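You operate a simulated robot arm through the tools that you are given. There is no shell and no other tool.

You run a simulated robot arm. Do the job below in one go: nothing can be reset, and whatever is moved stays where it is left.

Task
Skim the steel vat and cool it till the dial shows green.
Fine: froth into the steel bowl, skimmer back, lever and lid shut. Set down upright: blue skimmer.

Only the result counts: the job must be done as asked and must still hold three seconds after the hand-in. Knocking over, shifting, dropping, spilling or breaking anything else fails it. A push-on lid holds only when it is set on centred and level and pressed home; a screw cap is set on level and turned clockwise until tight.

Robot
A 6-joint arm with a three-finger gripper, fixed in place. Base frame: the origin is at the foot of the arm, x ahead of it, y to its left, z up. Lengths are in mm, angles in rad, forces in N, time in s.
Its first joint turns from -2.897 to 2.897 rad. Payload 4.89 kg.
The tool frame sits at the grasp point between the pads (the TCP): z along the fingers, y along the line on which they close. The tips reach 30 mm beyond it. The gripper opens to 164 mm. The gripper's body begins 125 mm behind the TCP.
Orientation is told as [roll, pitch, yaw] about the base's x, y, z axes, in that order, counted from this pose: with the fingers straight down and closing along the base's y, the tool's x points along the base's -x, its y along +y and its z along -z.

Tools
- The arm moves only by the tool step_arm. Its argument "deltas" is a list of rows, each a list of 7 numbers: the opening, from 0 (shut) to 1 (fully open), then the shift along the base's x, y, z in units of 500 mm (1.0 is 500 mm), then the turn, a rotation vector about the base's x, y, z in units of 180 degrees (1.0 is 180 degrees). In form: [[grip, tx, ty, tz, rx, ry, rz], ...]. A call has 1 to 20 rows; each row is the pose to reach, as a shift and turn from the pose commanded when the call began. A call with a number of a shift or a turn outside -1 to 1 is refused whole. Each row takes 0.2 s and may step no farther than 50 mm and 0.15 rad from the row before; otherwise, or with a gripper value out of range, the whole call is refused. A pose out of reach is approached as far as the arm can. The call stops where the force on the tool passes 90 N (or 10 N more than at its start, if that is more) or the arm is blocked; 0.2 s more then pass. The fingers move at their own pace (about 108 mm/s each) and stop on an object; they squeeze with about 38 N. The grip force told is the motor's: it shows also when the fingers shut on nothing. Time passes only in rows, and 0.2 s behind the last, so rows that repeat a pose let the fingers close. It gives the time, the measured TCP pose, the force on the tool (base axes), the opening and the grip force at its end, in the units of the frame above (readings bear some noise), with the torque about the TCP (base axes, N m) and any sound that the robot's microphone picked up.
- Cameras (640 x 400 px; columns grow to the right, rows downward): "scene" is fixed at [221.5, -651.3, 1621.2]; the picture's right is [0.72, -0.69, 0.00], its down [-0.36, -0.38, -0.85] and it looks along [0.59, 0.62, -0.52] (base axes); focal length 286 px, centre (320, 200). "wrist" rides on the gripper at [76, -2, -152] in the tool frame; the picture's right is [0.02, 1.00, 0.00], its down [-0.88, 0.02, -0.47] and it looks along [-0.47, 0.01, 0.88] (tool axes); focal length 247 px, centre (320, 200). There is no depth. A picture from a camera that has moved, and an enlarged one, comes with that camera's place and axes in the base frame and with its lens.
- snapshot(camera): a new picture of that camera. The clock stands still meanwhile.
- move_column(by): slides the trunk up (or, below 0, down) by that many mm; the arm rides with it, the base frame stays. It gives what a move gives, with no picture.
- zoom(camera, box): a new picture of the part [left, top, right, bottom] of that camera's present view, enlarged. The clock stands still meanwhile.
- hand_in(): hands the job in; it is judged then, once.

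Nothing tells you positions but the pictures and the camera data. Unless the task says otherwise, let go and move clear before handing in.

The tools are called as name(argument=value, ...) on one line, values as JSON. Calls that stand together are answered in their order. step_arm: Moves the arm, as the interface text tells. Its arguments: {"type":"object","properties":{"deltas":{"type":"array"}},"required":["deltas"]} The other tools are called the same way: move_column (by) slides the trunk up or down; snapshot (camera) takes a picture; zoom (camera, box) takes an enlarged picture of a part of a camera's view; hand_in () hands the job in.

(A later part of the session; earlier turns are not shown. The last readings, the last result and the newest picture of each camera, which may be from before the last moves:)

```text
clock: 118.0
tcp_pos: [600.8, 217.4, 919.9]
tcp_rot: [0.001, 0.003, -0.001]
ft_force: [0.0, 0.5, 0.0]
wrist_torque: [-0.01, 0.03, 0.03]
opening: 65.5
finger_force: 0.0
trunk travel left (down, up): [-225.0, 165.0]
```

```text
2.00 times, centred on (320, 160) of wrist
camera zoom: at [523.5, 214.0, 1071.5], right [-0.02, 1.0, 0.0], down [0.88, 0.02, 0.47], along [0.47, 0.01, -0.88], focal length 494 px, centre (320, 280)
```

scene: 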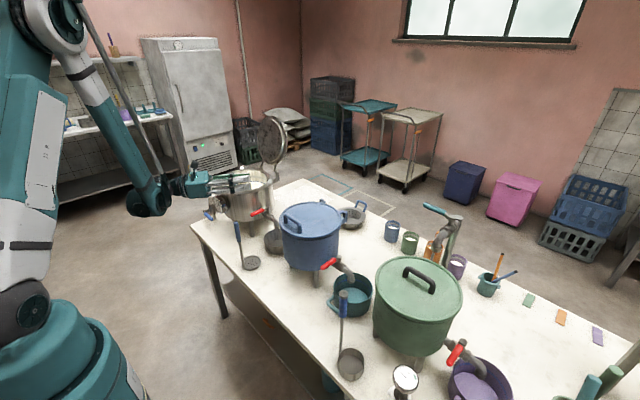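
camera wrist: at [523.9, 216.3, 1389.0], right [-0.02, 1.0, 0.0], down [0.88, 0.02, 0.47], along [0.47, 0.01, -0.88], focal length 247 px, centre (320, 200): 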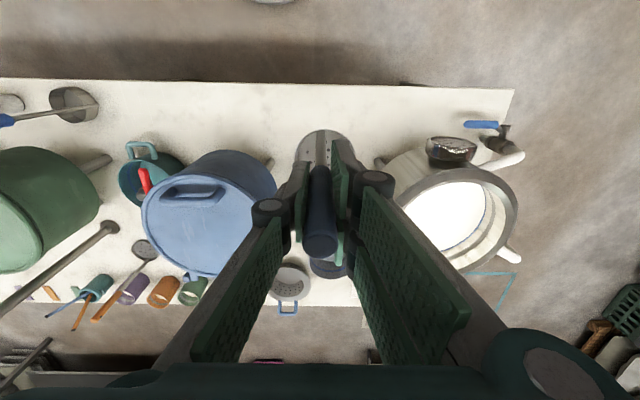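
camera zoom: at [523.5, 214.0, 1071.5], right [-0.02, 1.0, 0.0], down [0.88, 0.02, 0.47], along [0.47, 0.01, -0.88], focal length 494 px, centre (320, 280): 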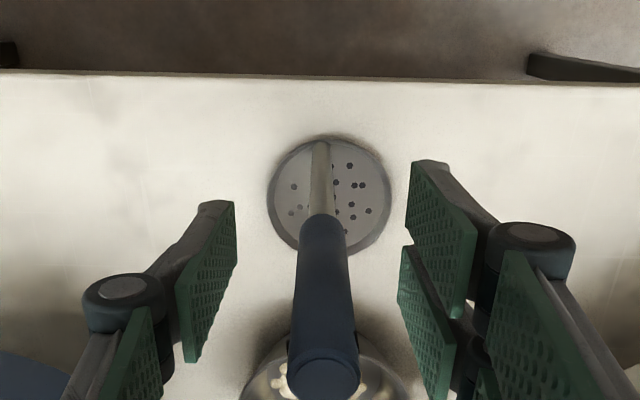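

The skimmer stands upright on its own. I'll rise straight up and go look at the blue cooling lever.

step_arm(deltas=[[0.4, 0, 0, 0.06, 0, 0, 0], [0.4, 0, 0, 0.14, 0, 0, 0], [0.4, 0, 0, 0.22, 0, 0, 0], [0.4, 0, 0, 0.3, 0, 0, 0], [0.4, 0, 0, 0.38, 0, 0, 0], [0.4, -0.01, 0.08, 0.38, 0, 0, 0], [0.4, -0.02, 0.16, 0.38, 0, 0, 0], [0.4, -0.03, 0.24, 0.38, 0, 0, 0], [0.4, -0.04, 0.33, 0.38, 0, 0, 0], [0.4, -0.05, 0.42, 0.37, 0, 0, 0], [0.4, -0.06, 0.51, 0.36, 0, 0, 0], [0.4, -0.07, 0.6, 0.35, 0, 0, 0], [0.4, -0.08, 0.69, 0.34, 0, 0, 0], [0.4, -0.08, 0.75, 0.33, 0, 0, 0]])

snapshot(camera="wrist")

zoom(camera="scene", box=[195, 160, 295, 280])

```text
clock: 121.0
tcp_pos: [560.1, 591.9, 1083.3]
tcp_rot: [0.0, 0.002, -0.001]
ft_force: [0.1, -1.7, 0.3]
wrist_torque: [0.16, 0.01, 0.02]
opening: 65.4
finger_force: 0.1
trunk travel left (down, up): [-225.0, 165.0]
```

```text
taken
camera wrist: at [483.9, 588.9, 1235.4], right [-0.02, 1.0, 0.0], down [0.88, 0.02, 0.47], along [0.47, 0.01, -0.88], focal length 247 px, centre (320, 200)
```

wrist: 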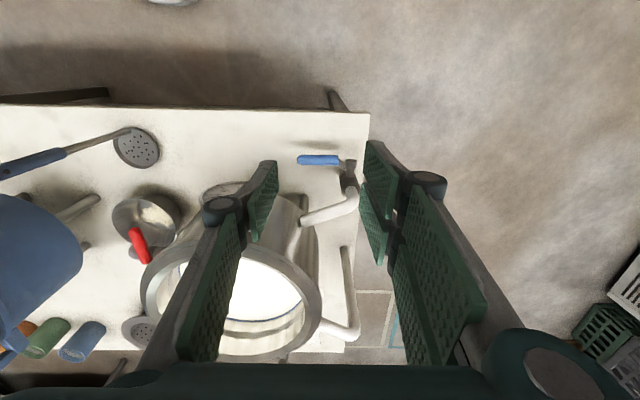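

```text
3.33 times, centred on (245, 220) of scene
camera zoom: at [221.5, -651.3, 1621.2], right [0.72, -0.69, 0.0], down [-0.36, -0.38, -0.85], along [0.59, 0.62, -0.52], focal length 952 px, centre (570, 133)
```

zoom: 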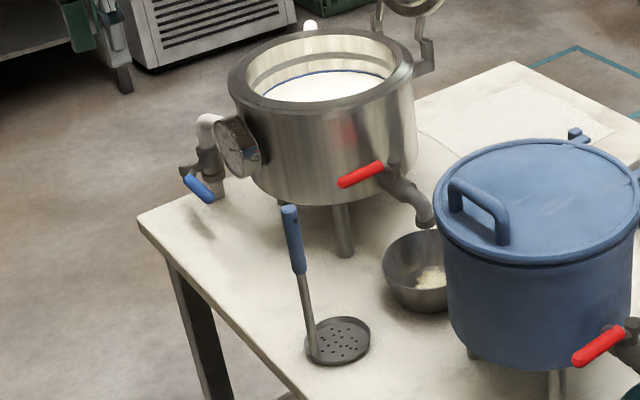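

zoom(camera="wrist", box=[280, 140, 370, 240])

zoom(camera="scene", box=[200, 185, 240, 225])

```text
4.00 times, centred on (325, 190) of wrist
camera zoom: at [483.9, 588.9, 1235.4], right [-0.02, 1.0, 0.0], down [0.88, 0.02, 0.47], along [0.47, 0.01, -0.88], focal length 988 px, centre (300, 240)
```

zoom: 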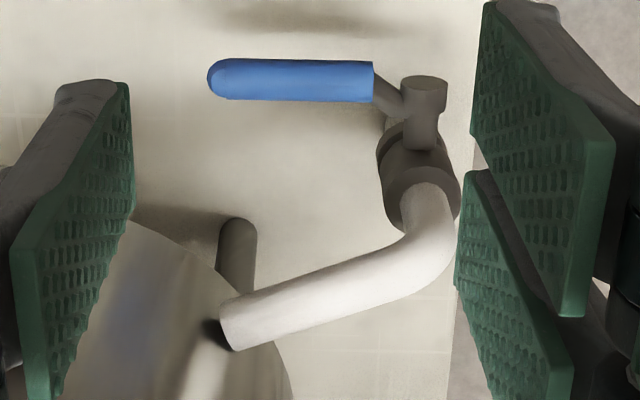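

```text
10.00 times, centred on (220, 205) of scene
camera zoom: at [221.5, -651.3, 1621.2], right [0.72, -0.69, 0.0], down [-0.36, -0.38, -0.85], along [0.59, 0.62, -0.52], focal length 2857 px, centre (1320, 150)
```

zoom: 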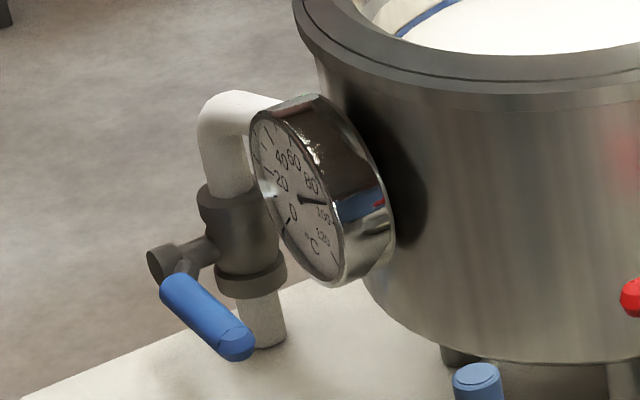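

The lever is horizontal (closed), pivoting at about (639, 650, 800) with its blue grip from y 552 to 625. The table blocks it from going down, so it must lift to vertical to open. Let me check how well I can read the dial first.

zoom(camera="scene", box=[222, 194, 240, 214])

step_arm(deltas=[[0.4, 0.012, 0.003, 0.01, 0, 0, 0.0417], [0.4, 0.025, 0.004, 0.02, 0, 0, 0.0833], [0.4, 0.037, 0.006, 0.02, 0, 0, 0.125], [0.4, 0.05, 0.008, 0.02, 0, 0, 0.1667], [0.4, 0.062, 0.01, 0.02, 0, 0, 0.2083], [0.4, 0.074, 0.012, 0.02, 0, 0, 0.25], [0.4, 0.087, 0.014, 0.02, 0, 0, 0.2917], [0.4, 0.099, 0.016, 0.02, 0, 0, 0.3333], [0.4, 0.111, 0.018, 0.02, 0, 0, 0.375], [0.4, 0.124, 0.02, 0.02, 0, 0, 0.4167], [0.4, 0.136, 0.022, 0.02, 0, 0, 0.4583], [0.4, 0.148, 0.024, 0.02, 0, 0, 0.5]])

snapshot(camera="wrist")

```text
16.00 times, centred on (231, 204) of scene
camera zoom: at [221.5, -651.3, 1621.2], right [0.72, -0.69, 0.0], down [-0.36, -0.38, -0.85], along [0.59, 0.62, -0.52], focal length 4572 px, centre (1744, 136)
```

zoom: 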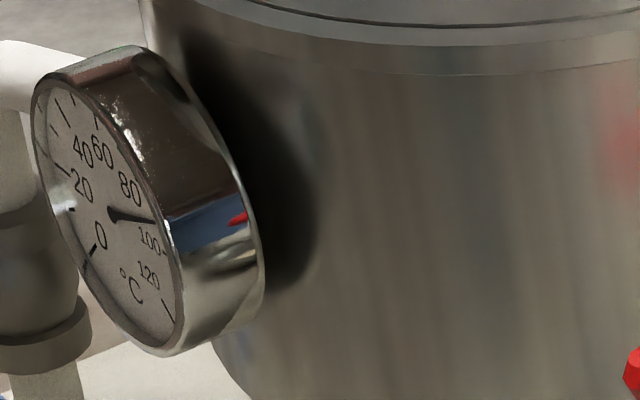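

```text
clock: 123.6
tcp_pos: [634.0, 604.6, 1095.0]
tcp_rot: [-0.001, 0.002, 1.572]
ft_force: [-0.8, 0.0, 0.7]
wrist_torque: [0.02, -0.02, 0.02]
opening: 65.8
finger_force: 0.1
trunk travel left (down, up): [-225.0, 165.0]
```

```text
taken
camera wrist: at [635.4, 526.8, 1246.4], right [-1.0, -0.02, 0.0], down [-0.02, 0.88, 0.47], along [-0.01, 0.47, -0.88], focal length 247 px, centre (320, 200)
```

wrist: 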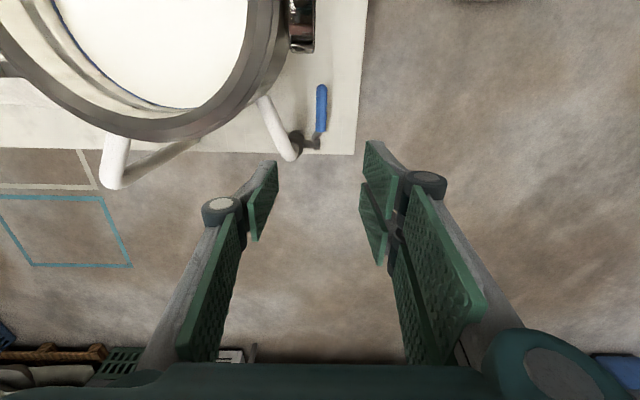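

zoom(camera="wrist", box=[240, 70, 360, 170])

```text
4.00 times, centred on (300, 120) of wrist
camera zoom: at [635.4, 526.8, 1246.4], right [-1.0, -0.02, 0.0], down [-0.02, 0.88, 0.47], along [-0.01, 0.47, -0.88], focal length 988 px, centre (400, 520)
```

zoom: 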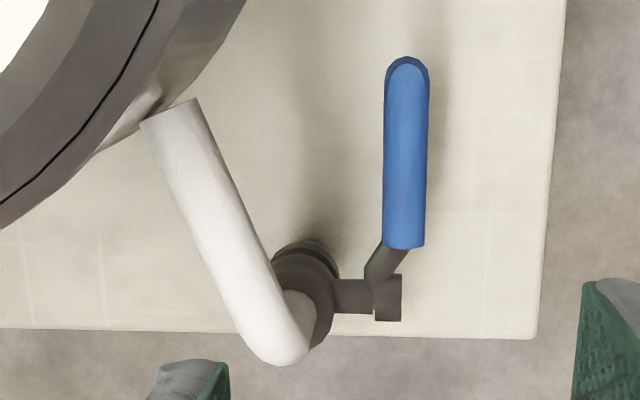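

The lever's centreline is at x 632. I'll descend over it at y 600 with the fingers straddling it, then close.

step_arm(deltas=[[0.3, -0.003, -0.008, -0.09, 0, 0, 0], [0.3, -0.003, -0.008, -0.18, 0, 0, 0], [0.3, -0.003, -0.008, -0.27, 0, 0, 0], [0.3, -0.003, -0.008, -0.36, 0, 0, 0], [0.3, -0.003, -0.008, -0.44, 0, 0, 0], [0.3, -0.003, -0.008, -0.5, 0, 0, 0]])

snapshot(camera="wrist")

zoom(camera="scene", box=[190, 150, 250, 230])

```text
clock: 125.0
tcp_pos: [633.5, 599.3, 845.2]
tcp_rot: [-0.001, 0.002, 1.572]
ft_force: [-0.3, -0.4, -0.5]
wrist_torque: [0.04, -0.08, -0.03]
opening: 49.2
finger_force: 0.1
trunk travel left (down, up): [-225.0, 165.0]
```

```text
taken
camera wrist: at [634.4, 522.1, 997.9], right [-1.0, -0.02, 0.0], down [-0.02, 0.88, 0.47], along [-0.01, 0.47, -0.88], focal length 247 px, centre (320, 200)
```

wrist: 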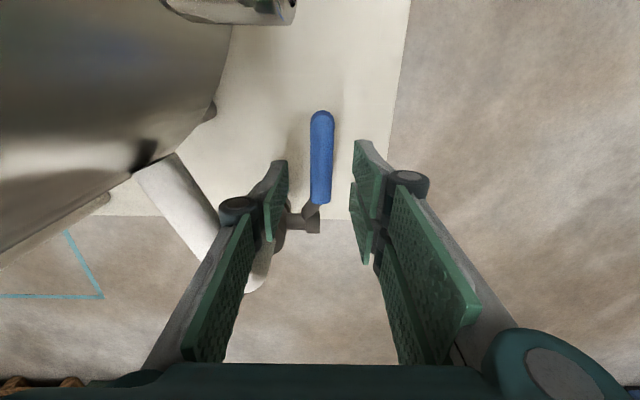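

```text
5.00 times, centred on (220, 190) of scene
camera zoom: at [221.5, -651.3, 1621.2], right [0.72, -0.69, 0.0], down [-0.36, -0.38, -0.85], along [0.59, 0.62, -0.52], focal length 1429 px, centre (820, 250)
```

zoom: 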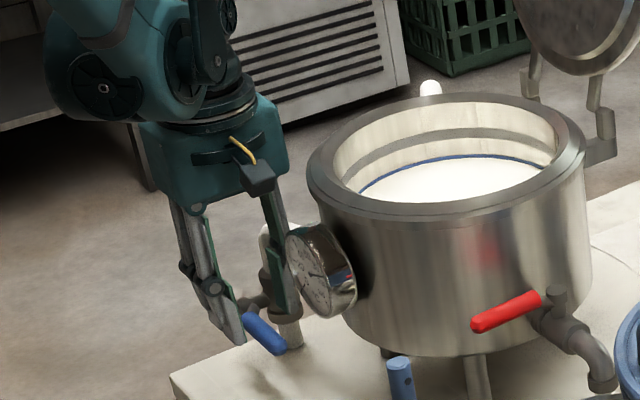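

step_arm(deltas=[[0.3, -0.002, 0, -0.03, 0, 0, 0], [0.3, -0.002, 0, -0.06, 0, 0, 0], [0, -0.002, 0, -0.06, 0, 0, 0], [0, -0.002, 0, -0.06, 0, 0, 0], [0, -0.002, 0, -0.06, 0, 0, 0]])

snapshot(camera="wrist")

zoom(camera="scene", box=[200, 180, 240, 225])

```text
clock: 126.2
tcp_pos: [632.5, 599.1, 814.3]
tcp_rot: [0.0, 0.002, 1.572]
ft_force: [17.0, 3.6, 5.5]
wrist_torque: [0.41, -0.16, 0.08]
opening: 17.7
finger_force: 45.7
trunk travel left (down, up): [-225.0, 165.0]
```

```text
taken
camera wrist: at [633.2, 522.1, 966.8], right [-1.0, -0.02, 0.0], down [-0.02, 0.88, 0.47], along [-0.01, 0.47, -0.88], focal length 247 px, centre (320, 200)
```

wrist: 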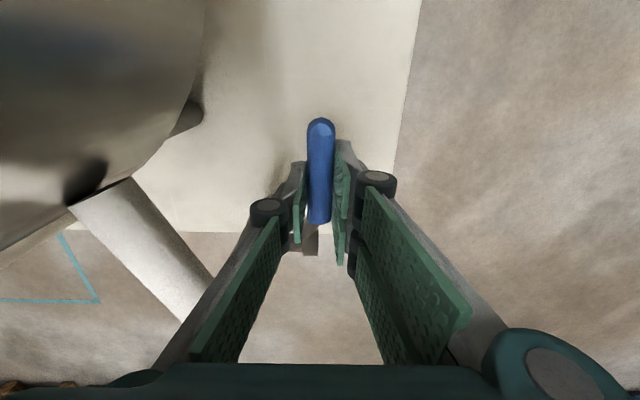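

```text
8.89 times, centred on (220, 202) of scene
camera zoom: at [221.5, -651.3, 1621.2], right [0.72, -0.69, 0.0], down [-0.36, -0.38, -0.85], along [0.59, 0.62, -0.52], focal length 2540 px, centre (1209, 178)
```

zoom: 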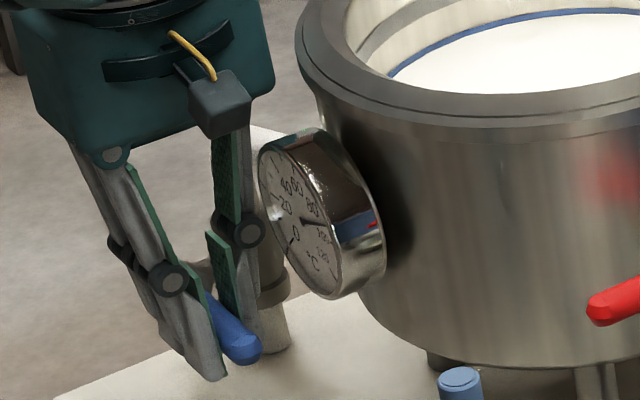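

The lever is gripped (17.7 mm). I'll try lifting it about its pivot, in small steps while watching forces.

step_arm(deltas=[[0, 0.001, 0.001, 0.0085, 0, 0, 0], [0, 0.001, 0.0034, 0.0258, 0, 0, 0], [0, 0.001, 0.0076, 0.038, 0, 0, 0], [0, 0.001, 0.0134, 0.05, 0, 0, 0]])

zoom(camera="scene", box=[200, 180, 240, 225])

```text
clock: 127.2
tcp_pos: [632.5, 605.6, 838.4]
tcp_rot: [0.002, 0.004, 1.571]
ft_force: [-3.3, -21.6, -19.2]
wrist_torque: [-1.57, 0.17, 0.37]
opening: 18.4
finger_force: 44.7
trunk travel left (down, up): [-225.0, 165.0]
```

```text
8.89 times, centred on (220, 202) of scene
camera zoom: at [221.5, -651.3, 1621.2], right [0.72, -0.69, 0.0], down [-0.36, -0.38, -0.85], along [0.59, 0.62, -0.52], focal length 2540 px, centre (1209, 178)
```

zoom: 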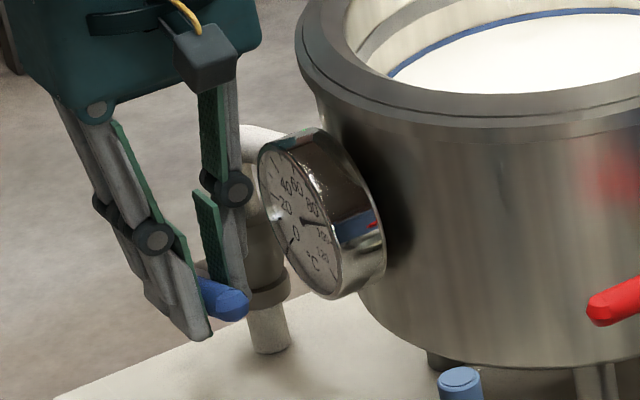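

The lever is rotating upward. Continuing the arc to 60°.

step_arm(deltas=[[0, 0.001, 0.0062, 0.0115, 0, 0, 0], [0, 0.001, 0.0138, 0.0215, 0, 0, 0], [0, 0.001, 0.024, 0.03, 0, 0, 0], [0, 0.001, 0.0346, 0.0372, 0, 0, 0]])

zoom(camera="scene", box=[200, 180, 240, 225])

snapshot(camera="wrist")

```text
clock: 128.2
tcp_pos: [632.9, 622.5, 858.9]
tcp_rot: [-0.001, 0.0, 1.57]
ft_force: [-12.4, -27.9, -2.3]
wrist_torque: [-1.5, 0.28, -0.13]
opening: 18.8
finger_force: 45.7
trunk travel left (down, up): [-225.0, 165.0]
```

```text
8.89 times, centred on (220, 202) of scene
camera zoom: at [221.5, -651.3, 1621.2], right [0.72, -0.69, 0.0], down [-0.36, -0.38, -0.85], along [0.59, 0.62, -0.52], focal length 2540 px, centre (1209, 178)
```

zoom: 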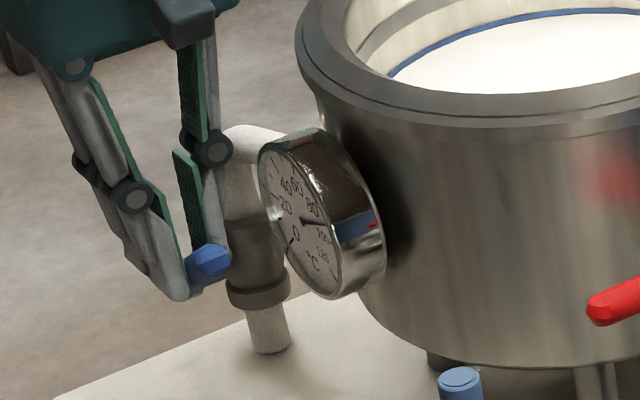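

```text
taken
camera wrist: at [633.6, 545.5, 1009.7], right [-1.0, -0.02, 0.0], down [-0.02, 0.88, 0.47], along [-0.01, 0.47, -0.88], focal length 247 px, centre (320, 200)
```

wrist: 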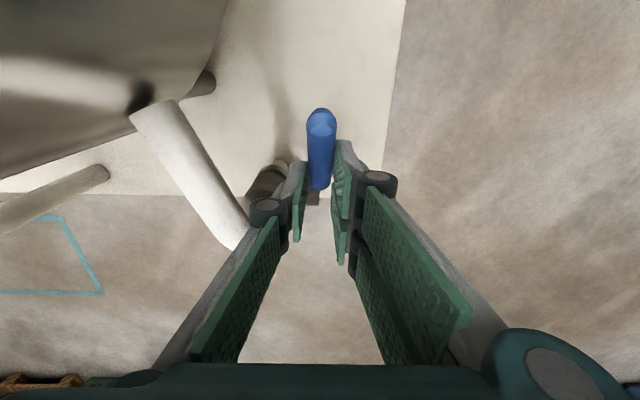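

step_arm(deltas=[[0, 0.001, 0.012, 0.008, 0, 0, 0], [0, 0.001, 0.025, 0.013, 0, 0, 0], [0, 0.001, 0.039, 0.0155, 0, 0, 0], [0, 0.001, 0.052, 0.016, 0, 0, 0]])

zoom(camera="scene", box=[200, 180, 240, 225])

snapshot(camera="wrist")

```text
clock: 129.1
tcp_pos: [621.9, 644.2, 866.0]
tcp_rot: [0.011, 0.004, 1.573]
ft_force: [-30.7, -4.4, -5.4]
wrist_torque: [-0.23, 0.68, -0.88]
opening: 0.0
finger_force: 45.5
trunk travel left (down, up): [-225.0, 165.0]
stopped in row 4: the force on the tool passed its limit at 94 N (the readings are from after the stop); the commanded pose is now the measured one
```

```text
8.89 times, centred on (220, 202) of scene
camera zoom: at [221.5, -651.3, 1621.2], right [0.72, -0.69, 0.0], down [-0.36, -0.38, -0.85], along [0.59, 0.62, -0.52], focal length 2540 px, centre (1209, 178)
```

zoom: 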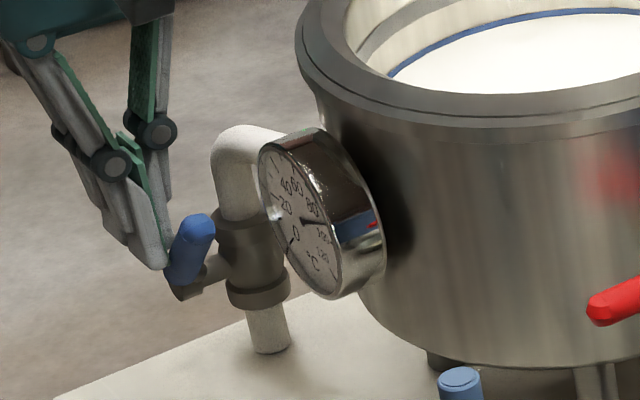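

```text
taken
camera wrist: at [625.4, 568.9, 1017.3], right [-1.0, -0.03, 0.01], down [-0.02, 0.88, 0.47], along [-0.02, 0.47, -0.88], focal length 247 px, centre (320, 200)
```

wrist: 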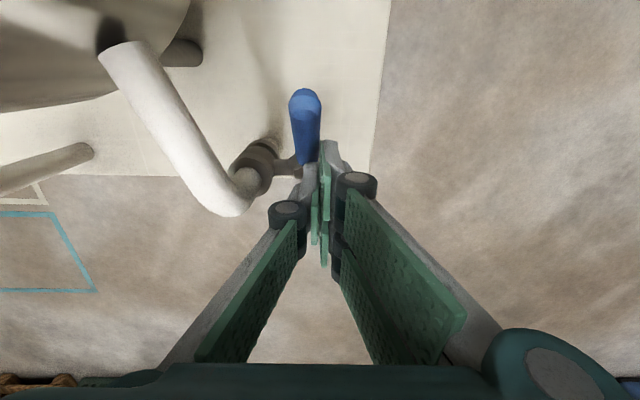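

The grip slid off near the top, and the lever is at about 70° up. I'll rise clear and check whether the dial responds.

step_arm(deltas=[[0, -0.01, 0.005, 0.03, 0, 0, 0], [0, -0.01, 0.005, 0.09, 0, 0, 0], [0, -0.01, 0.005, 0.15, -0.003, 0, 0]])

zoom(camera="scene", box=[200, 180, 240, 225])

snapshot(camera="wrist")

```text
clock: 129.9
tcp_pos: [623.1, 647.5, 940.4]
tcp_rot: [0.009, 0.013, 1.573]
ft_force: [0.3, 0.8, -1.1]
wrist_torque: [-0.05, 0.07, 0.01]
opening: 0.0
finger_force: 44.8
trunk travel left (down, up): [-225.0, 165.0]
```

```text
8.89 times, centred on (220, 202) of scene
camera zoom: at [221.5, -651.3, 1621.2], right [0.72, -0.69, 0.0], down [-0.36, -0.38, -0.85], along [0.59, 0.62, -0.52], focal length 2540 px, centre (1209, 178)
```

zoom: 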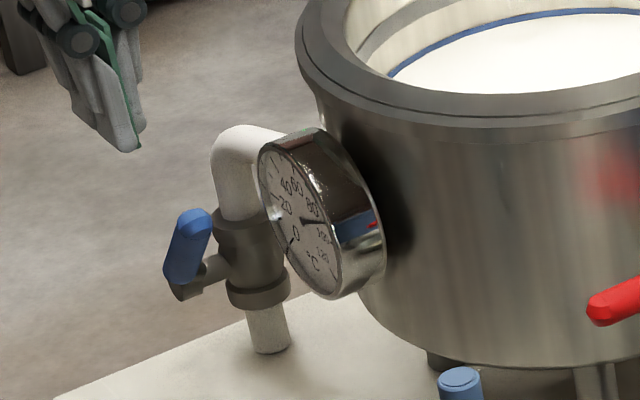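

```text
taken
camera wrist: at [625.5, 572.1, 1093.4], right [-1.0, -0.02, 0.01], down [-0.02, 0.89, 0.46], along [-0.02, 0.46, -0.89], focal length 247 px, centre (320, 200)
```

wrist: 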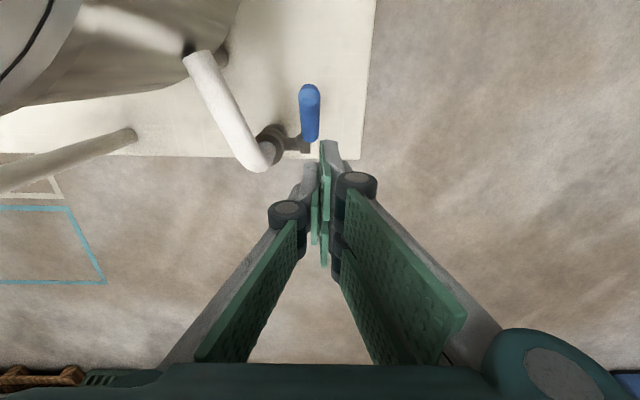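

zoom(camera="scene", box=[222, 194, 240, 214])

step_arm(deltas=[[0.2, 0, 0, 0, 0, 0, 0], [0.2, 0, 0, 0, 0, 0, 0], [0.2, 0, 0, 0, 0, 0, 0], [0.2, 0, 0, 0, 0, 0, 0], [0.2, 0, 0, 0, 0, 0, 0], [0.2, 0, 0, 0, 0, 0, 0], [0.2, 0, 0, 0, 0, 0, 0], [0.2, 0, 0, 0, 0, 0, 0], [0.2, 0, 0, 0, 0, 0, 0], [0.2, 0, 0, 0, 0, 0, 0]])

zoom(camera="scene", box=[222, 194, 240, 214])

```text
16.00 times, centred on (231, 204) of scene
camera zoom: at [221.5, -651.3, 1621.2], right [0.72, -0.69, 0.0], down [-0.36, -0.38, -0.85], along [0.59, 0.62, -0.52], focal length 4572 px, centre (1744, 136)
```

zoom: 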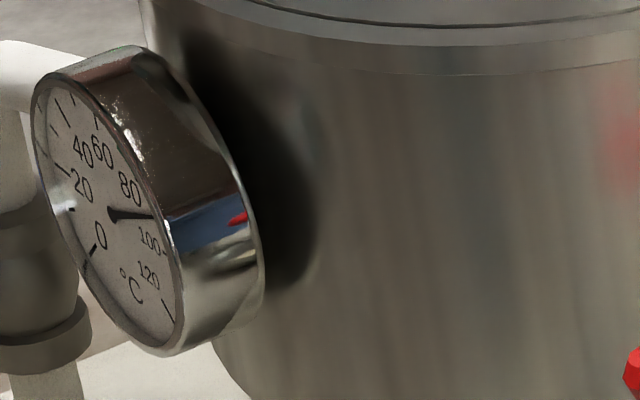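

```text
clock: 132.1
tcp_pos: [622.4, 647.2, 941.8]
tcp_rot: [0.007, 0.012, 1.574]
ft_force: [0.2, -0.6, -0.5]
wrist_torque: [-0.04, -0.02, 0.01]
opening: 32.9
finger_force: 0.1
trunk travel left (down, up): [-225.0, 165.0]
```

```text
16.00 times, centred on (231, 204) of scene
camera zoom: at [221.5, -651.3, 1621.2], right [0.72, -0.69, 0.0], down [-0.36, -0.38, -0.85], along [0.59, 0.62, -0.52], focal length 4572 px, centre (1744, 136)
```

zoom: 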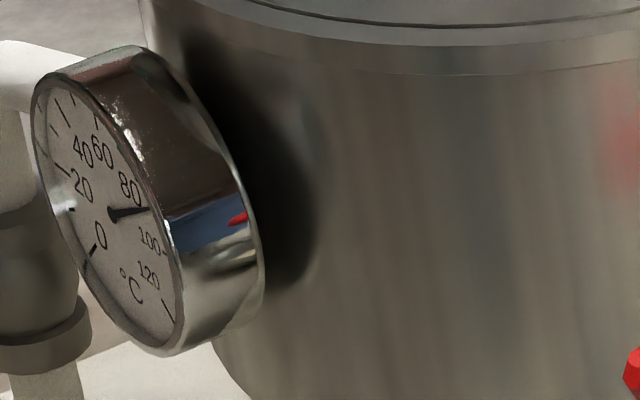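

The needle is moving down, so the coolant is flowing. I'll pre-position the closed fingers behind the lever, ready to push it shut, and keep checking the dial.

step_arm(deltas=[[0, 0.01, 0.02, 0, -0.002, -0.004, 0], [0, 0.02, 0.042, 0, -0.002, -0.004, 0], [0, 0.02, 0.042, -0.05, -0.002, -0.004, 0], [0, 0.02, 0.042, -0.098, -0.002, -0.004, 0]])

zoom(camera="scene", box=[222, 194, 240, 214])

snapshot(camera="wrist")

zoom(camera="scene", box=[195, 175, 240, 225])

```text
clock: 133.1
tcp_pos: [631.7, 669.7, 892.8]
tcp_rot: [-0.005, 0.021, 1.573]
ft_force: [0.7, 0.1, 0.1]
wrist_torque: [0.04, -0.01, -0.03]
opening: 0.0
finger_force: 37.8
trunk travel left (down, up): [-225.0, 165.0]
```

```text
16.00 times, centred on (231, 204) of scene
camera zoom: at [221.5, -651.3, 1621.2], right [0.72, -0.69, 0.0], down [-0.36, -0.38, -0.85], along [0.59, 0.62, -0.52], focal length 4572 px, centre (1744, 136)
```

zoom: 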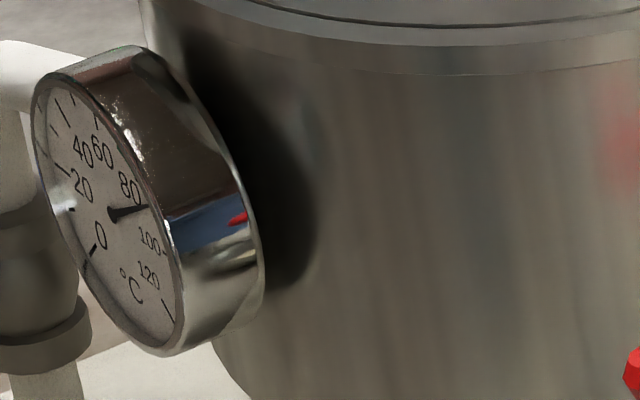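

```text
taken
camera wrist: at [632.7, 594.5, 1044.9], right [-1.0, -0.02, 0.0], down [-0.02, 0.89, 0.46], along [-0.01, 0.46, -0.89], focal length 247 px, centre (320, 200)
```

wrist: 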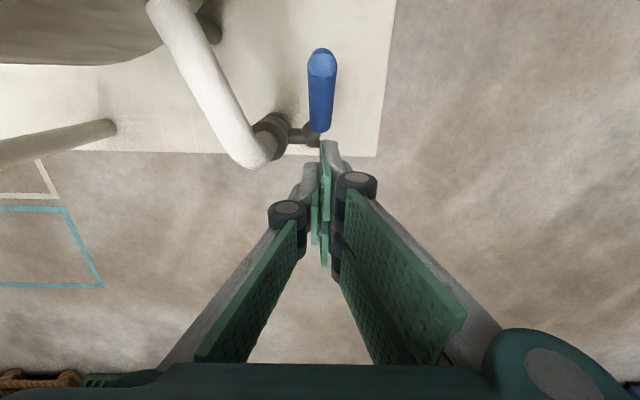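

```text
8.00 times, centred on (218, 200) of scene
camera zoom: at [221.5, -651.3, 1621.2], right [0.72, -0.69, 0.0], down [-0.36, -0.38, -0.85], along [0.59, 0.62, -0.52], focal length 2286 px, centre (1140, 200)
```

zoom: 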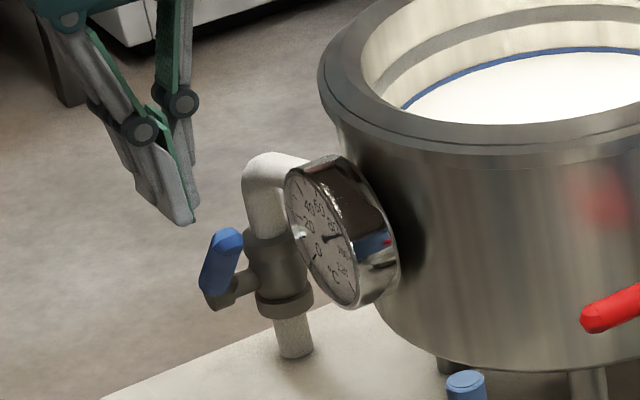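

The needle reads about 86. I'll hold here for 4 s and read again.

step_arm(deltas=[[0, 0, 0, 0, 0, 0, 0], [0, 0, 0, 0, 0, 0, 0], [0, 0, 0, 0, 0, 0, 0], [0, 0, 0, 0, 0, 0, 0], [0, 0, 0, 0, 0, 0, 0], [0, 0, 0, 0, 0, 0, 0], [0, 0, 0, 0, 0, 0, 0], [0, 0, 0, 0, 0, 0, 0], [0, 0, 0, 0, 0, 0, 0], [0, 0, 0, 0, 0, 0, 0], [0, 0, 0, 0, 0, 0, 0], [0, 0, 0, 0, 0, 0, 0], [0, 0, 0, 0, 0, 0, 0], [0, 0, 0, 0, 0, 0, 0], [0, 0, 0, 0, 0, 0, 0], [0, 0, 0, 0, 0, 0, 0], [0, 0, 0, 0, 0, 0, 0], [0, 0, 0, 0, 0, 0, 0], [0, 0, 0, 0, 0, 0, 0], [0, 0, 0, 0, 0, 0, 0]])

zoom(camera="scene", box=[222, 194, 232, 214])

```text
clock: 137.3
tcp_pos: [632.4, 669.2, 891.6]
tcp_rot: [-0.004, 0.019, 1.573]
ft_force: [1.0, 0.5, -0.1]
wrist_torque: [0.04, 0.01, 0.04]
opening: 0.0
finger_force: 37.7
trunk travel left (down, up): [-225.0, 165.0]
```

```text
16.00 times, centred on (227, 204) of scene
camera zoom: at [221.5, -651.3, 1621.2], right [0.72, -0.69, 0.0], down [-0.36, -0.38, -0.85], along [0.59, 0.62, -0.52], focal length 4572 px, centre (1808, 136)
```

zoom: 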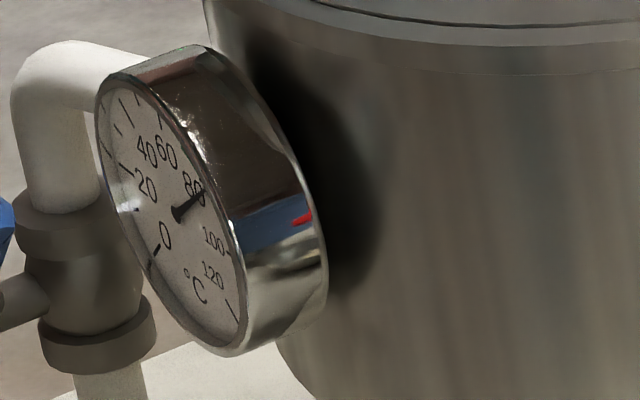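

The needle reads about 78 and falls about 2 per second. I'll wait a moment more and then push the lever back down to closed in one sweep.

step_arm(deltas=[[0, 0, 0, 0, 0, 0, 0], [0, 0, 0, 0, 0, 0, 0], [0, 0, 0, 0, 0, 0, 0], [0, 0, 0, 0, 0, 0, 0], [0, 0, 0, 0, 0, 0, 0], [0, 0, -0.03, -0.003, 0, 0, 0], [0, 0, -0.0628, -0.012, 0, 0, 0], [0, 0, -0.0864, -0.0256, 0, 0, 0], [0, 0, -0.1094, -0.0476, 0, 0, 0], [0, 0, -0.1258, -0.0748, 0, 0, 0], [0, 0, -0.1344, -0.1, 0, 0, 0]])

zoom(camera="scene", box=[222, 194, 232, 214])

zoom(camera="scene", box=[195, 175, 240, 225])

```text
clock: 139.7
tcp_pos: [631.0, 601.1, 842.2]
tcp_rot: [-0.004, 0.019, 1.573]
ft_force: [-1.0, -0.7, 0.5]
wrist_torque: [0.0, -0.03, 0.02]
opening: 0.0
finger_force: 38.2
trunk travel left (down, up): [-225.0, 165.0]
```

```text
16.00 times, centred on (227, 204) of scene
camera zoom: at [221.5, -651.3, 1621.2], right [0.72, -0.69, 0.0], down [-0.36, -0.38, -0.85], along [0.59, 0.62, -0.52], focal length 4572 px, centre (1808, 136)
```

zoom: 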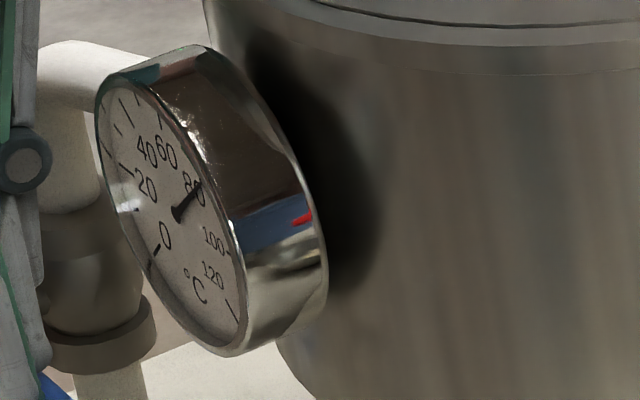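

```text
8.00 times, centred on (218, 200) of scene
camera zoom: at [221.5, -651.3, 1621.2], right [0.72, -0.69, 0.0], down [-0.36, -0.38, -0.85], along [0.59, 0.62, -0.52], focal length 2286 px, centre (1140, 200)
```

zoom: 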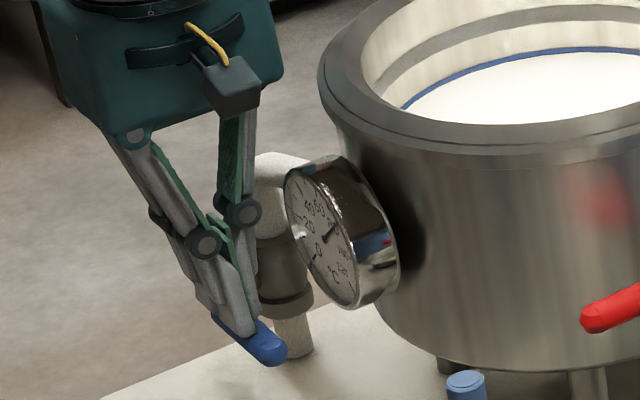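

The lever is nearly horizontal and the needle reads about 75. I'll press down until firm contact to be sure it is fully shut.

step_arm(deltas=[[0, 0, -0.002, -0.006, 0, 0, 0], [0, 0, -0.002, -0.012, 0, 0, 0], [0, 0, -0.002, -0.016, 0, 0, 0]])

zoom(camera="scene", box=[200, 185, 240, 225])

```text
clock: 140.5
tcp_pos: [631.2, 601.7, 840.4]
tcp_rot: [-0.005, 0.014, 1.572]
ft_force: [-3.6, -4.7, 60.3]
wrist_torque: [0.86, 0.0, -0.04]
opening: 6.1
finger_force: 45.1
trunk travel left (down, up): [-225.0, 165.0]
stopped in row 3: the force on the tool passed its limit at 98 N (the readings are from after the stop); the commanded pose is now the measured one
```

```text
10.00 times, centred on (220, 205) of scene
camera zoom: at [221.5, -651.3, 1621.2], right [0.72, -0.69, 0.0], down [-0.36, -0.38, -0.85], along [0.59, 0.62, -0.52], focal length 2857 px, centre (1320, 150)
```

zoom: 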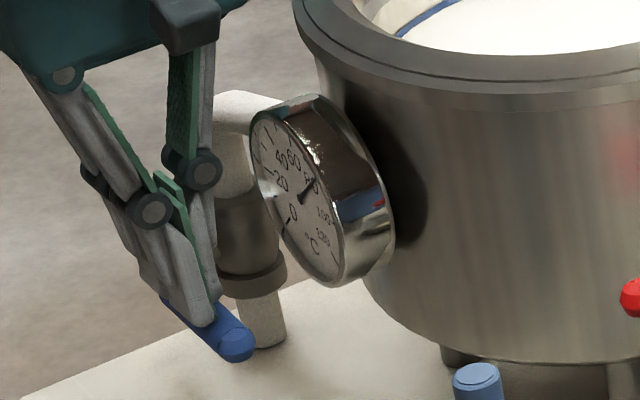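

The lever hit its closed stop firmly. I'll rise off it and check both lever and dial.

step_arm(deltas=[[0, 0, 0, 0.02, 0, 0, 0], [0, 0, 0, 0.1, 0, 0, 0], [0, 0, 0, 0.2, 0, -0.004, 0], [0, -0.02, 0, 0.3, 0, -0.004, 0], [0, -0.06, 0, 0.4, 0, -0.004, 0], [0, -0.1, 0, 0.45, 0, -0.004, 0]])

zoom(camera="scene", box=[200, 185, 240, 225])

zoom(camera="scene", box=[222, 194, 232, 214])

snapshot(camera="wrist")

```text
refused: row 4 steps farther than a row can; nothing moved
```

```text
10.00 times, centred on (220, 205) of scene
camera zoom: at [221.5, -651.3, 1621.2], right [0.72, -0.69, 0.0], down [-0.36, -0.38, -0.85], along [0.59, 0.62, -0.52], focal length 2857 px, centre (1320, 150)
```

zoom: 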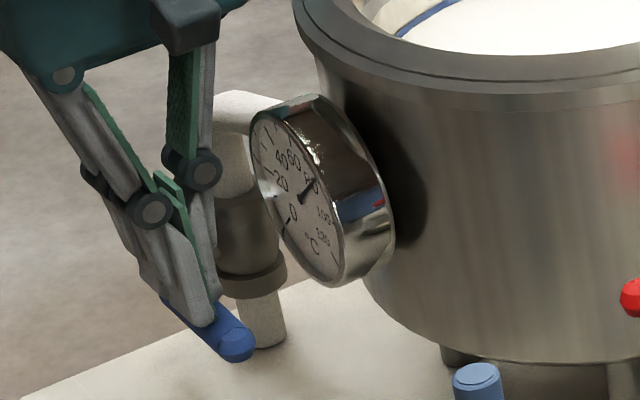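

```text
16.00 times, centred on (227, 204) of scene
camera zoom: at [221.5, -651.3, 1621.2], right [0.72, -0.69, 0.0], down [-0.36, -0.38, -0.85], along [0.59, 0.62, -0.52], focal length 4572 px, centre (1808, 136)
```

zoom: 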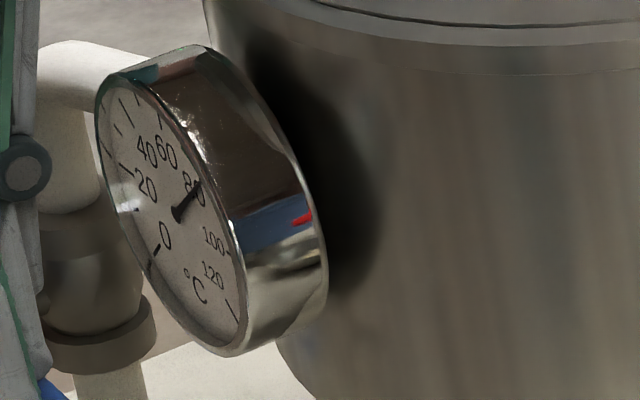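

```text
taken
camera wrist: at [630.1, 525.8, 993.1], right [-1.0, -0.02, -0.01], down [-0.02, 0.89, 0.46], along [-0.01, 0.46, -0.89], focal length 247 px, centre (320, 200)
```

wrist: 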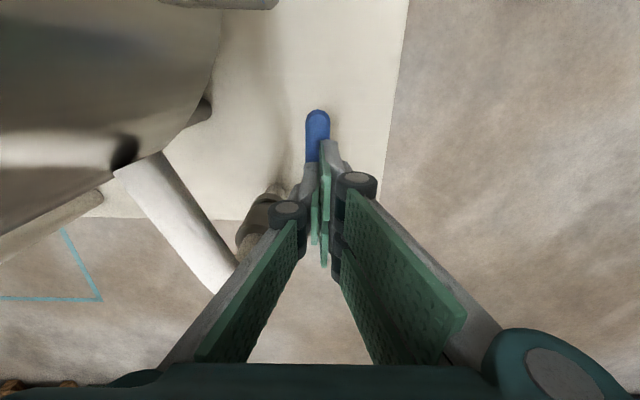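

I'll open the fingers slightly first so they can't drag the lever, then rise.

step_arm(deltas=[[0.25, 0, 0, 0.004, 0, 0, 0], [0.25, 0, 0, 0.004, 0, 0, 0], [0.25, 0, 0, 0.06, 0, 0, 0], [0.25, 0, 0, 0.14, 0, -0.004, 0], [0.25, 0, 0, 0.22, 0, -0.004, 0], [0.25, -0.02, 0, 0.3, 0, -0.004, 0], [0.25, -0.05, 0, 0.38, 0, -0.004, 0], [0.25, -0.08, 0, 0.45, 0, -0.004, 0]])

zoom(camera="scene", box=[200, 185, 240, 225])

snapshot(camera="wrist")

```text
clock: 142.3
tcp_pos: [591.2, 603.5, 1061.7]
tcp_rot: [-0.016, 0.016, 1.573]
ft_force: [1.4, 0.8, -1.1]
wrist_torque: [-0.05, 0.19, -0.02]
opening: 40.9
finger_force: 0.0
trunk travel left (down, up): [-225.0, 165.0]
```

```text
10.00 times, centred on (220, 205) of scene
camera zoom: at [221.5, -651.3, 1621.2], right [0.72, -0.69, 0.0], down [-0.36, -0.38, -0.85], along [0.59, 0.62, -0.52], focal length 2857 px, centre (1320, 150)
```

zoom: 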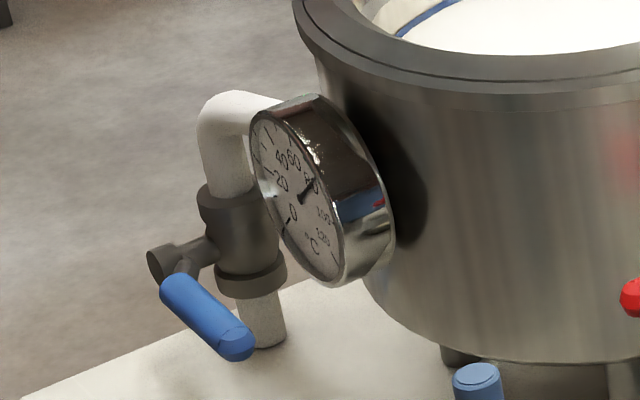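

```text
taken
camera wrist: at [589.0, 528.2, 1214.0], right [-1.0, -0.02, -0.02], down [-0.03, 0.89, 0.46], along [0.0, 0.46, -0.89], focal length 247 px, centre (320, 200)
```

wrist: 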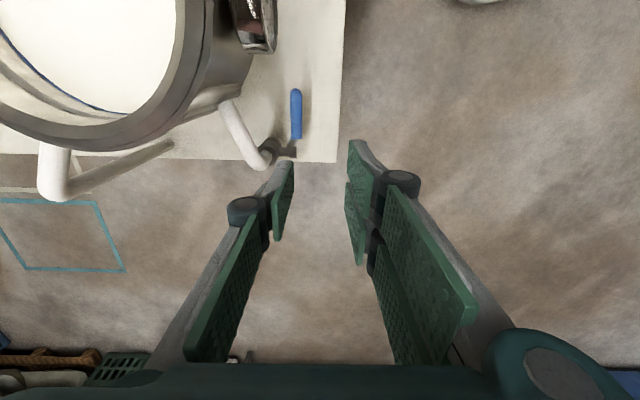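

The lever is back in its original closed position. I'll look at the dial face more directly with the wrist camera to be sure the needle is in the green.

step_arm(deltas=[[0.5, -0.005, -0.02, 0.02, 0, 0, -0.0417], [0.6, -0.01, -0.045, 0.04, 0, 0, -0.0833], [0.7, -0.015, -0.067, 0.06, 0, 0, -0.125], [0.8, -0.02, -0.09, 0.08, 0, 0, -0.1667], [0.9, -0.026, -0.112, 0.09, 0, 0, -0.2083], [1, -0.031, -0.135, 0.1, 0, 0, -0.25], [1, -0.036, -0.157, 0.1, 0, 0, -0.2917], [1, -0.041, -0.179, 0.1, 0, 0, -0.3333], [1, -0.046, -0.202, 0.1, 0, 0, -0.375], [1, -0.052, -0.224, 0.1, 0, 0, -0.4167], [1, -0.057, -0.247, 0.1, 0, 0, -0.4583], [1, -0.062, -0.269, 0.1, 0, 0, -0.5]])

step_arm(deltas=[[1, 0, 0, -0.02, 0, -0.037, 0], [1, 0, 0, -0.05, 0, -0.074, 0], [1, 0, 0, -0.08, 0, -0.111, 0], [1, 0, 0, -0.11, 0, -0.148, 0], [1, 0, 0, -0.14, 0, -0.185, 0], [1, 0, 0, -0.16, 0, -0.222, 0]])

snapshot(camera="wrist")

```text
clock: 144.9
tcp_pos: [560.5, 466.8, 1111.8]
tcp_rot: [-0.017, 0.018, 0.001]
ft_force: [0.1, -0.1, -0.4]
wrist_torque: [-0.07, -0.03, -0.01]
opening: 164.3
finger_force: 0.0
trunk travel left (down, up): [-225.0, 165.0]
```

```text
clock: 146.3
tcp_pos: [560.5, 467.6, 1032.3]
tcp_rot: [-0.019, -0.681, 0.006]
ft_force: [0.0, -0.4, -0.5]
wrist_torque: [0.08, 0.01, 0.07]
opening: 163.9
finger_force: 0.1
trunk travel left (down, up): [-225.0, 165.0]
```

```text
taken
camera wrist: at [403.3, 466.9, 1100.9], right [-0.01, 1.0, -0.03], down [0.39, 0.03, 0.92], along [0.92, 0.0, -0.39], focal length 247 px, centre (320, 200)
```

wrist: 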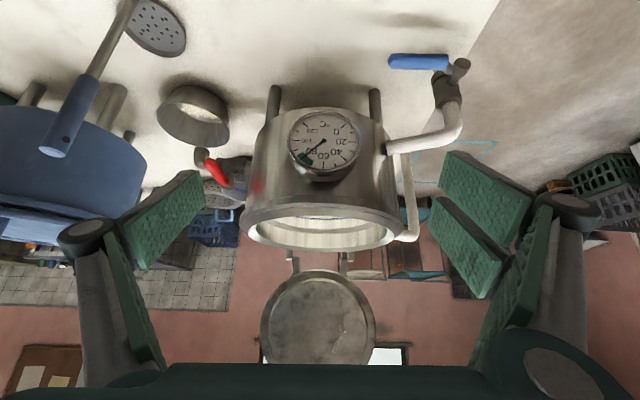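

zoom(camera="wrist", box=[280, 95, 370, 190])

zoom(camera="wrist", box=[370, 30, 490, 130])

```text
4.21 times, centred on (325, 142) of wrist
camera zoom: at [403.3, 466.9, 1100.9], right [-0.01, 1.0, -0.03], down [0.39, 0.03, 0.92], along [0.92, 0.0, -0.39], focal length 1040 px, centre (299, 442)
```

zoom: 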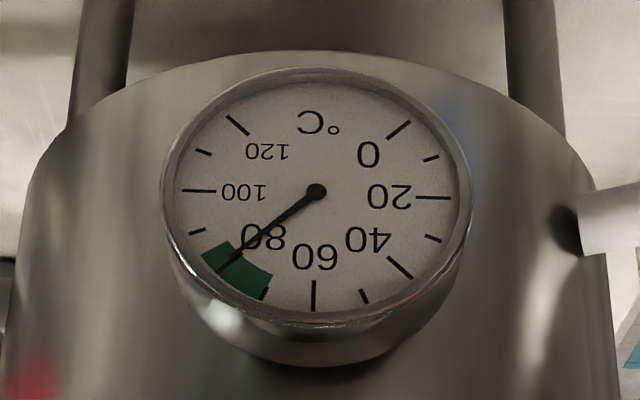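

```text
4.00 times, centred on (430, 80) of wrist
camera zoom: at [403.3, 466.9, 1100.9], right [-0.01, 1.0, -0.03], down [0.39, 0.03, 0.92], along [0.92, 0.0, -0.39], focal length 988 px, centre (-120, 680)
```

zoom: 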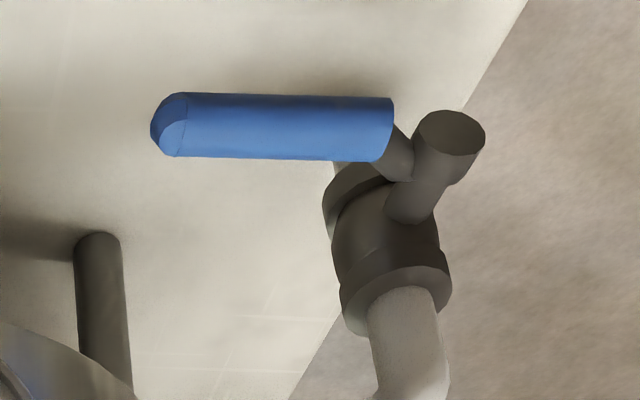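

The needle sits squarely in the middle of the green zone, and the lever is shut. Now I'll untilt, go back up and around to the lid handle at yaw 90.

step_arm(deltas=[[1, 0, 0, 0.04, 0.001, 0.036, 0], [1, 0, 0, 0.1, 0.002, 0.072, 0], [1, 0, 0, 0.18, 0.003, 0.108, 0], [1, 0, 0, 0.26, 0.004, 0.144, 0], [1, 0, 0, 0.34, 0.005, 0.18, 0], [1, 0, 0, 0.42, 0.006, 0.2168, 0], [1, 0, 0, 0.5, 0.006, 0.2168, 0], [1, 0, 0, 0.57, 0.006, 0.2168, 0], [1, 0, 0, 0.636, 0.006, 0.2168, 0]])

step_arm(deltas=[[0.6, 0.081, 0, 0.01, 0, 0, 0.0417], [0.4, 0.162, 0, 0.02, 0, 0, 0.0833], [0.3, 0.244, 0, 0.03, 0, 0, 0.125], [0.16, 0.325, 0, 0.04, 0, 0, 0.1667], [0.16, 0.406, 0, 0.05, 0, 0, 0.2083], [0.16, 0.487, 0, 0.05, 0, 0, 0.25], [0.16, 0.568, 0, 0.05, 0, 0, 0.2917], [0.16, 0.65, 0, 0.05, 0, 0, 0.3333], [0.16, 0.731, 0, 0.05, 0, 0, 0.375], [0.16, 0.812, 0, 0.05, 0, 0, 0.4167], [0.16, 0.893, 0.001, 0.05, 0, 0, 0.4583], [0.16, 0.974, 0.003, 0.05, 0, 0, 0.5]])

snapshot(camera="wrist")

zoom(camera="scene", box=[195, 80, 315, 190])

```text
clock: 148.3
tcp_pos: [561.8, 466.6, 1349.3]
tcp_rot: [0.001, 0.0, -0.004]
ft_force: [0.3, -0.3, 0.7]
wrist_torque: [-0.02, -0.07, 0.0]
opening: 164.1
finger_force: 0.1
trunk travel left (down, up): [-225.0, 165.0]
```

```text
clock: 150.9
tcp_pos: [1049.3, 471.7, 1370.6]
tcp_rot: [0.0, 0.003, 1.569]
ft_force: [3.3, 1.6, -3.3]
wrist_torque: [-0.36, 0.59, 0.0]
opening: 26.1
finger_force: 0.0
trunk travel left (down, up): [-225.0, 165.0]
```

```text
taken
camera wrist: at [1050.1, 394.4, 1522.0], right [-1.0, -0.02, 0.0], down [-0.02, 0.88, 0.47], along [-0.01, 0.47, -0.88], focal length 247 px, centre (320, 200)
```

wrist: 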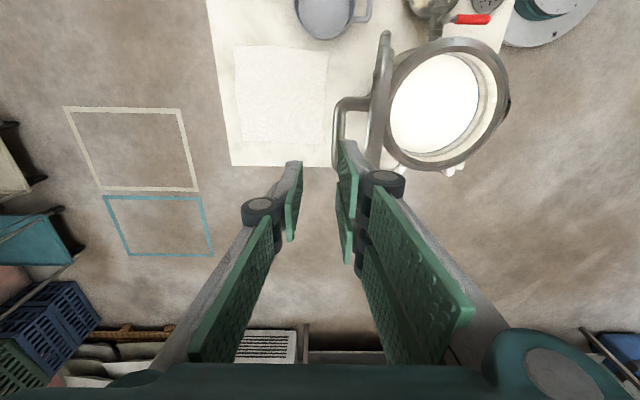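

```text
3.64 times, centred on (255, 135) of scene
camera zoom: at [221.5, -651.3, 1621.2], right [0.72, -0.69, 0.0], down [-0.36, -0.38, -0.85], along [0.59, 0.62, -0.52], focal length 1039 px, centre (556, 436)
```

zoom: 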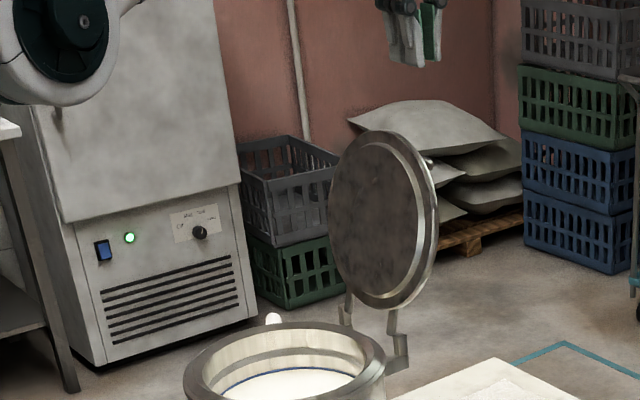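

zoom(camera="wrist", box=[300, 60, 420, 180])

```text
3.33 times, centred on (360, 120) of wrist
camera zoom: at [1050.1, 394.4, 1522.0], right [-1.0, -0.02, 0.0], down [-0.02, 0.88, 0.47], along [-0.01, 0.47, -0.88], focal length 823 px, centre (187, 467)
```

zoom: 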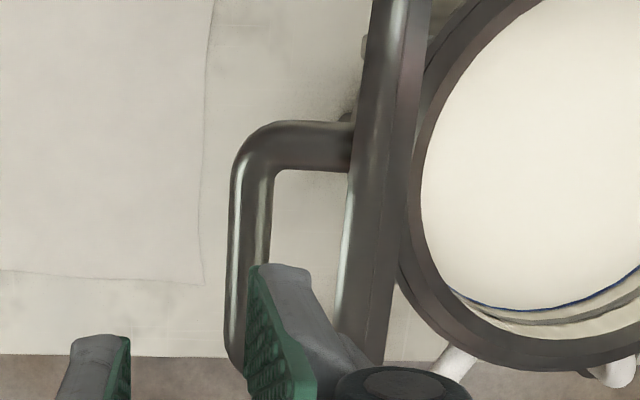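

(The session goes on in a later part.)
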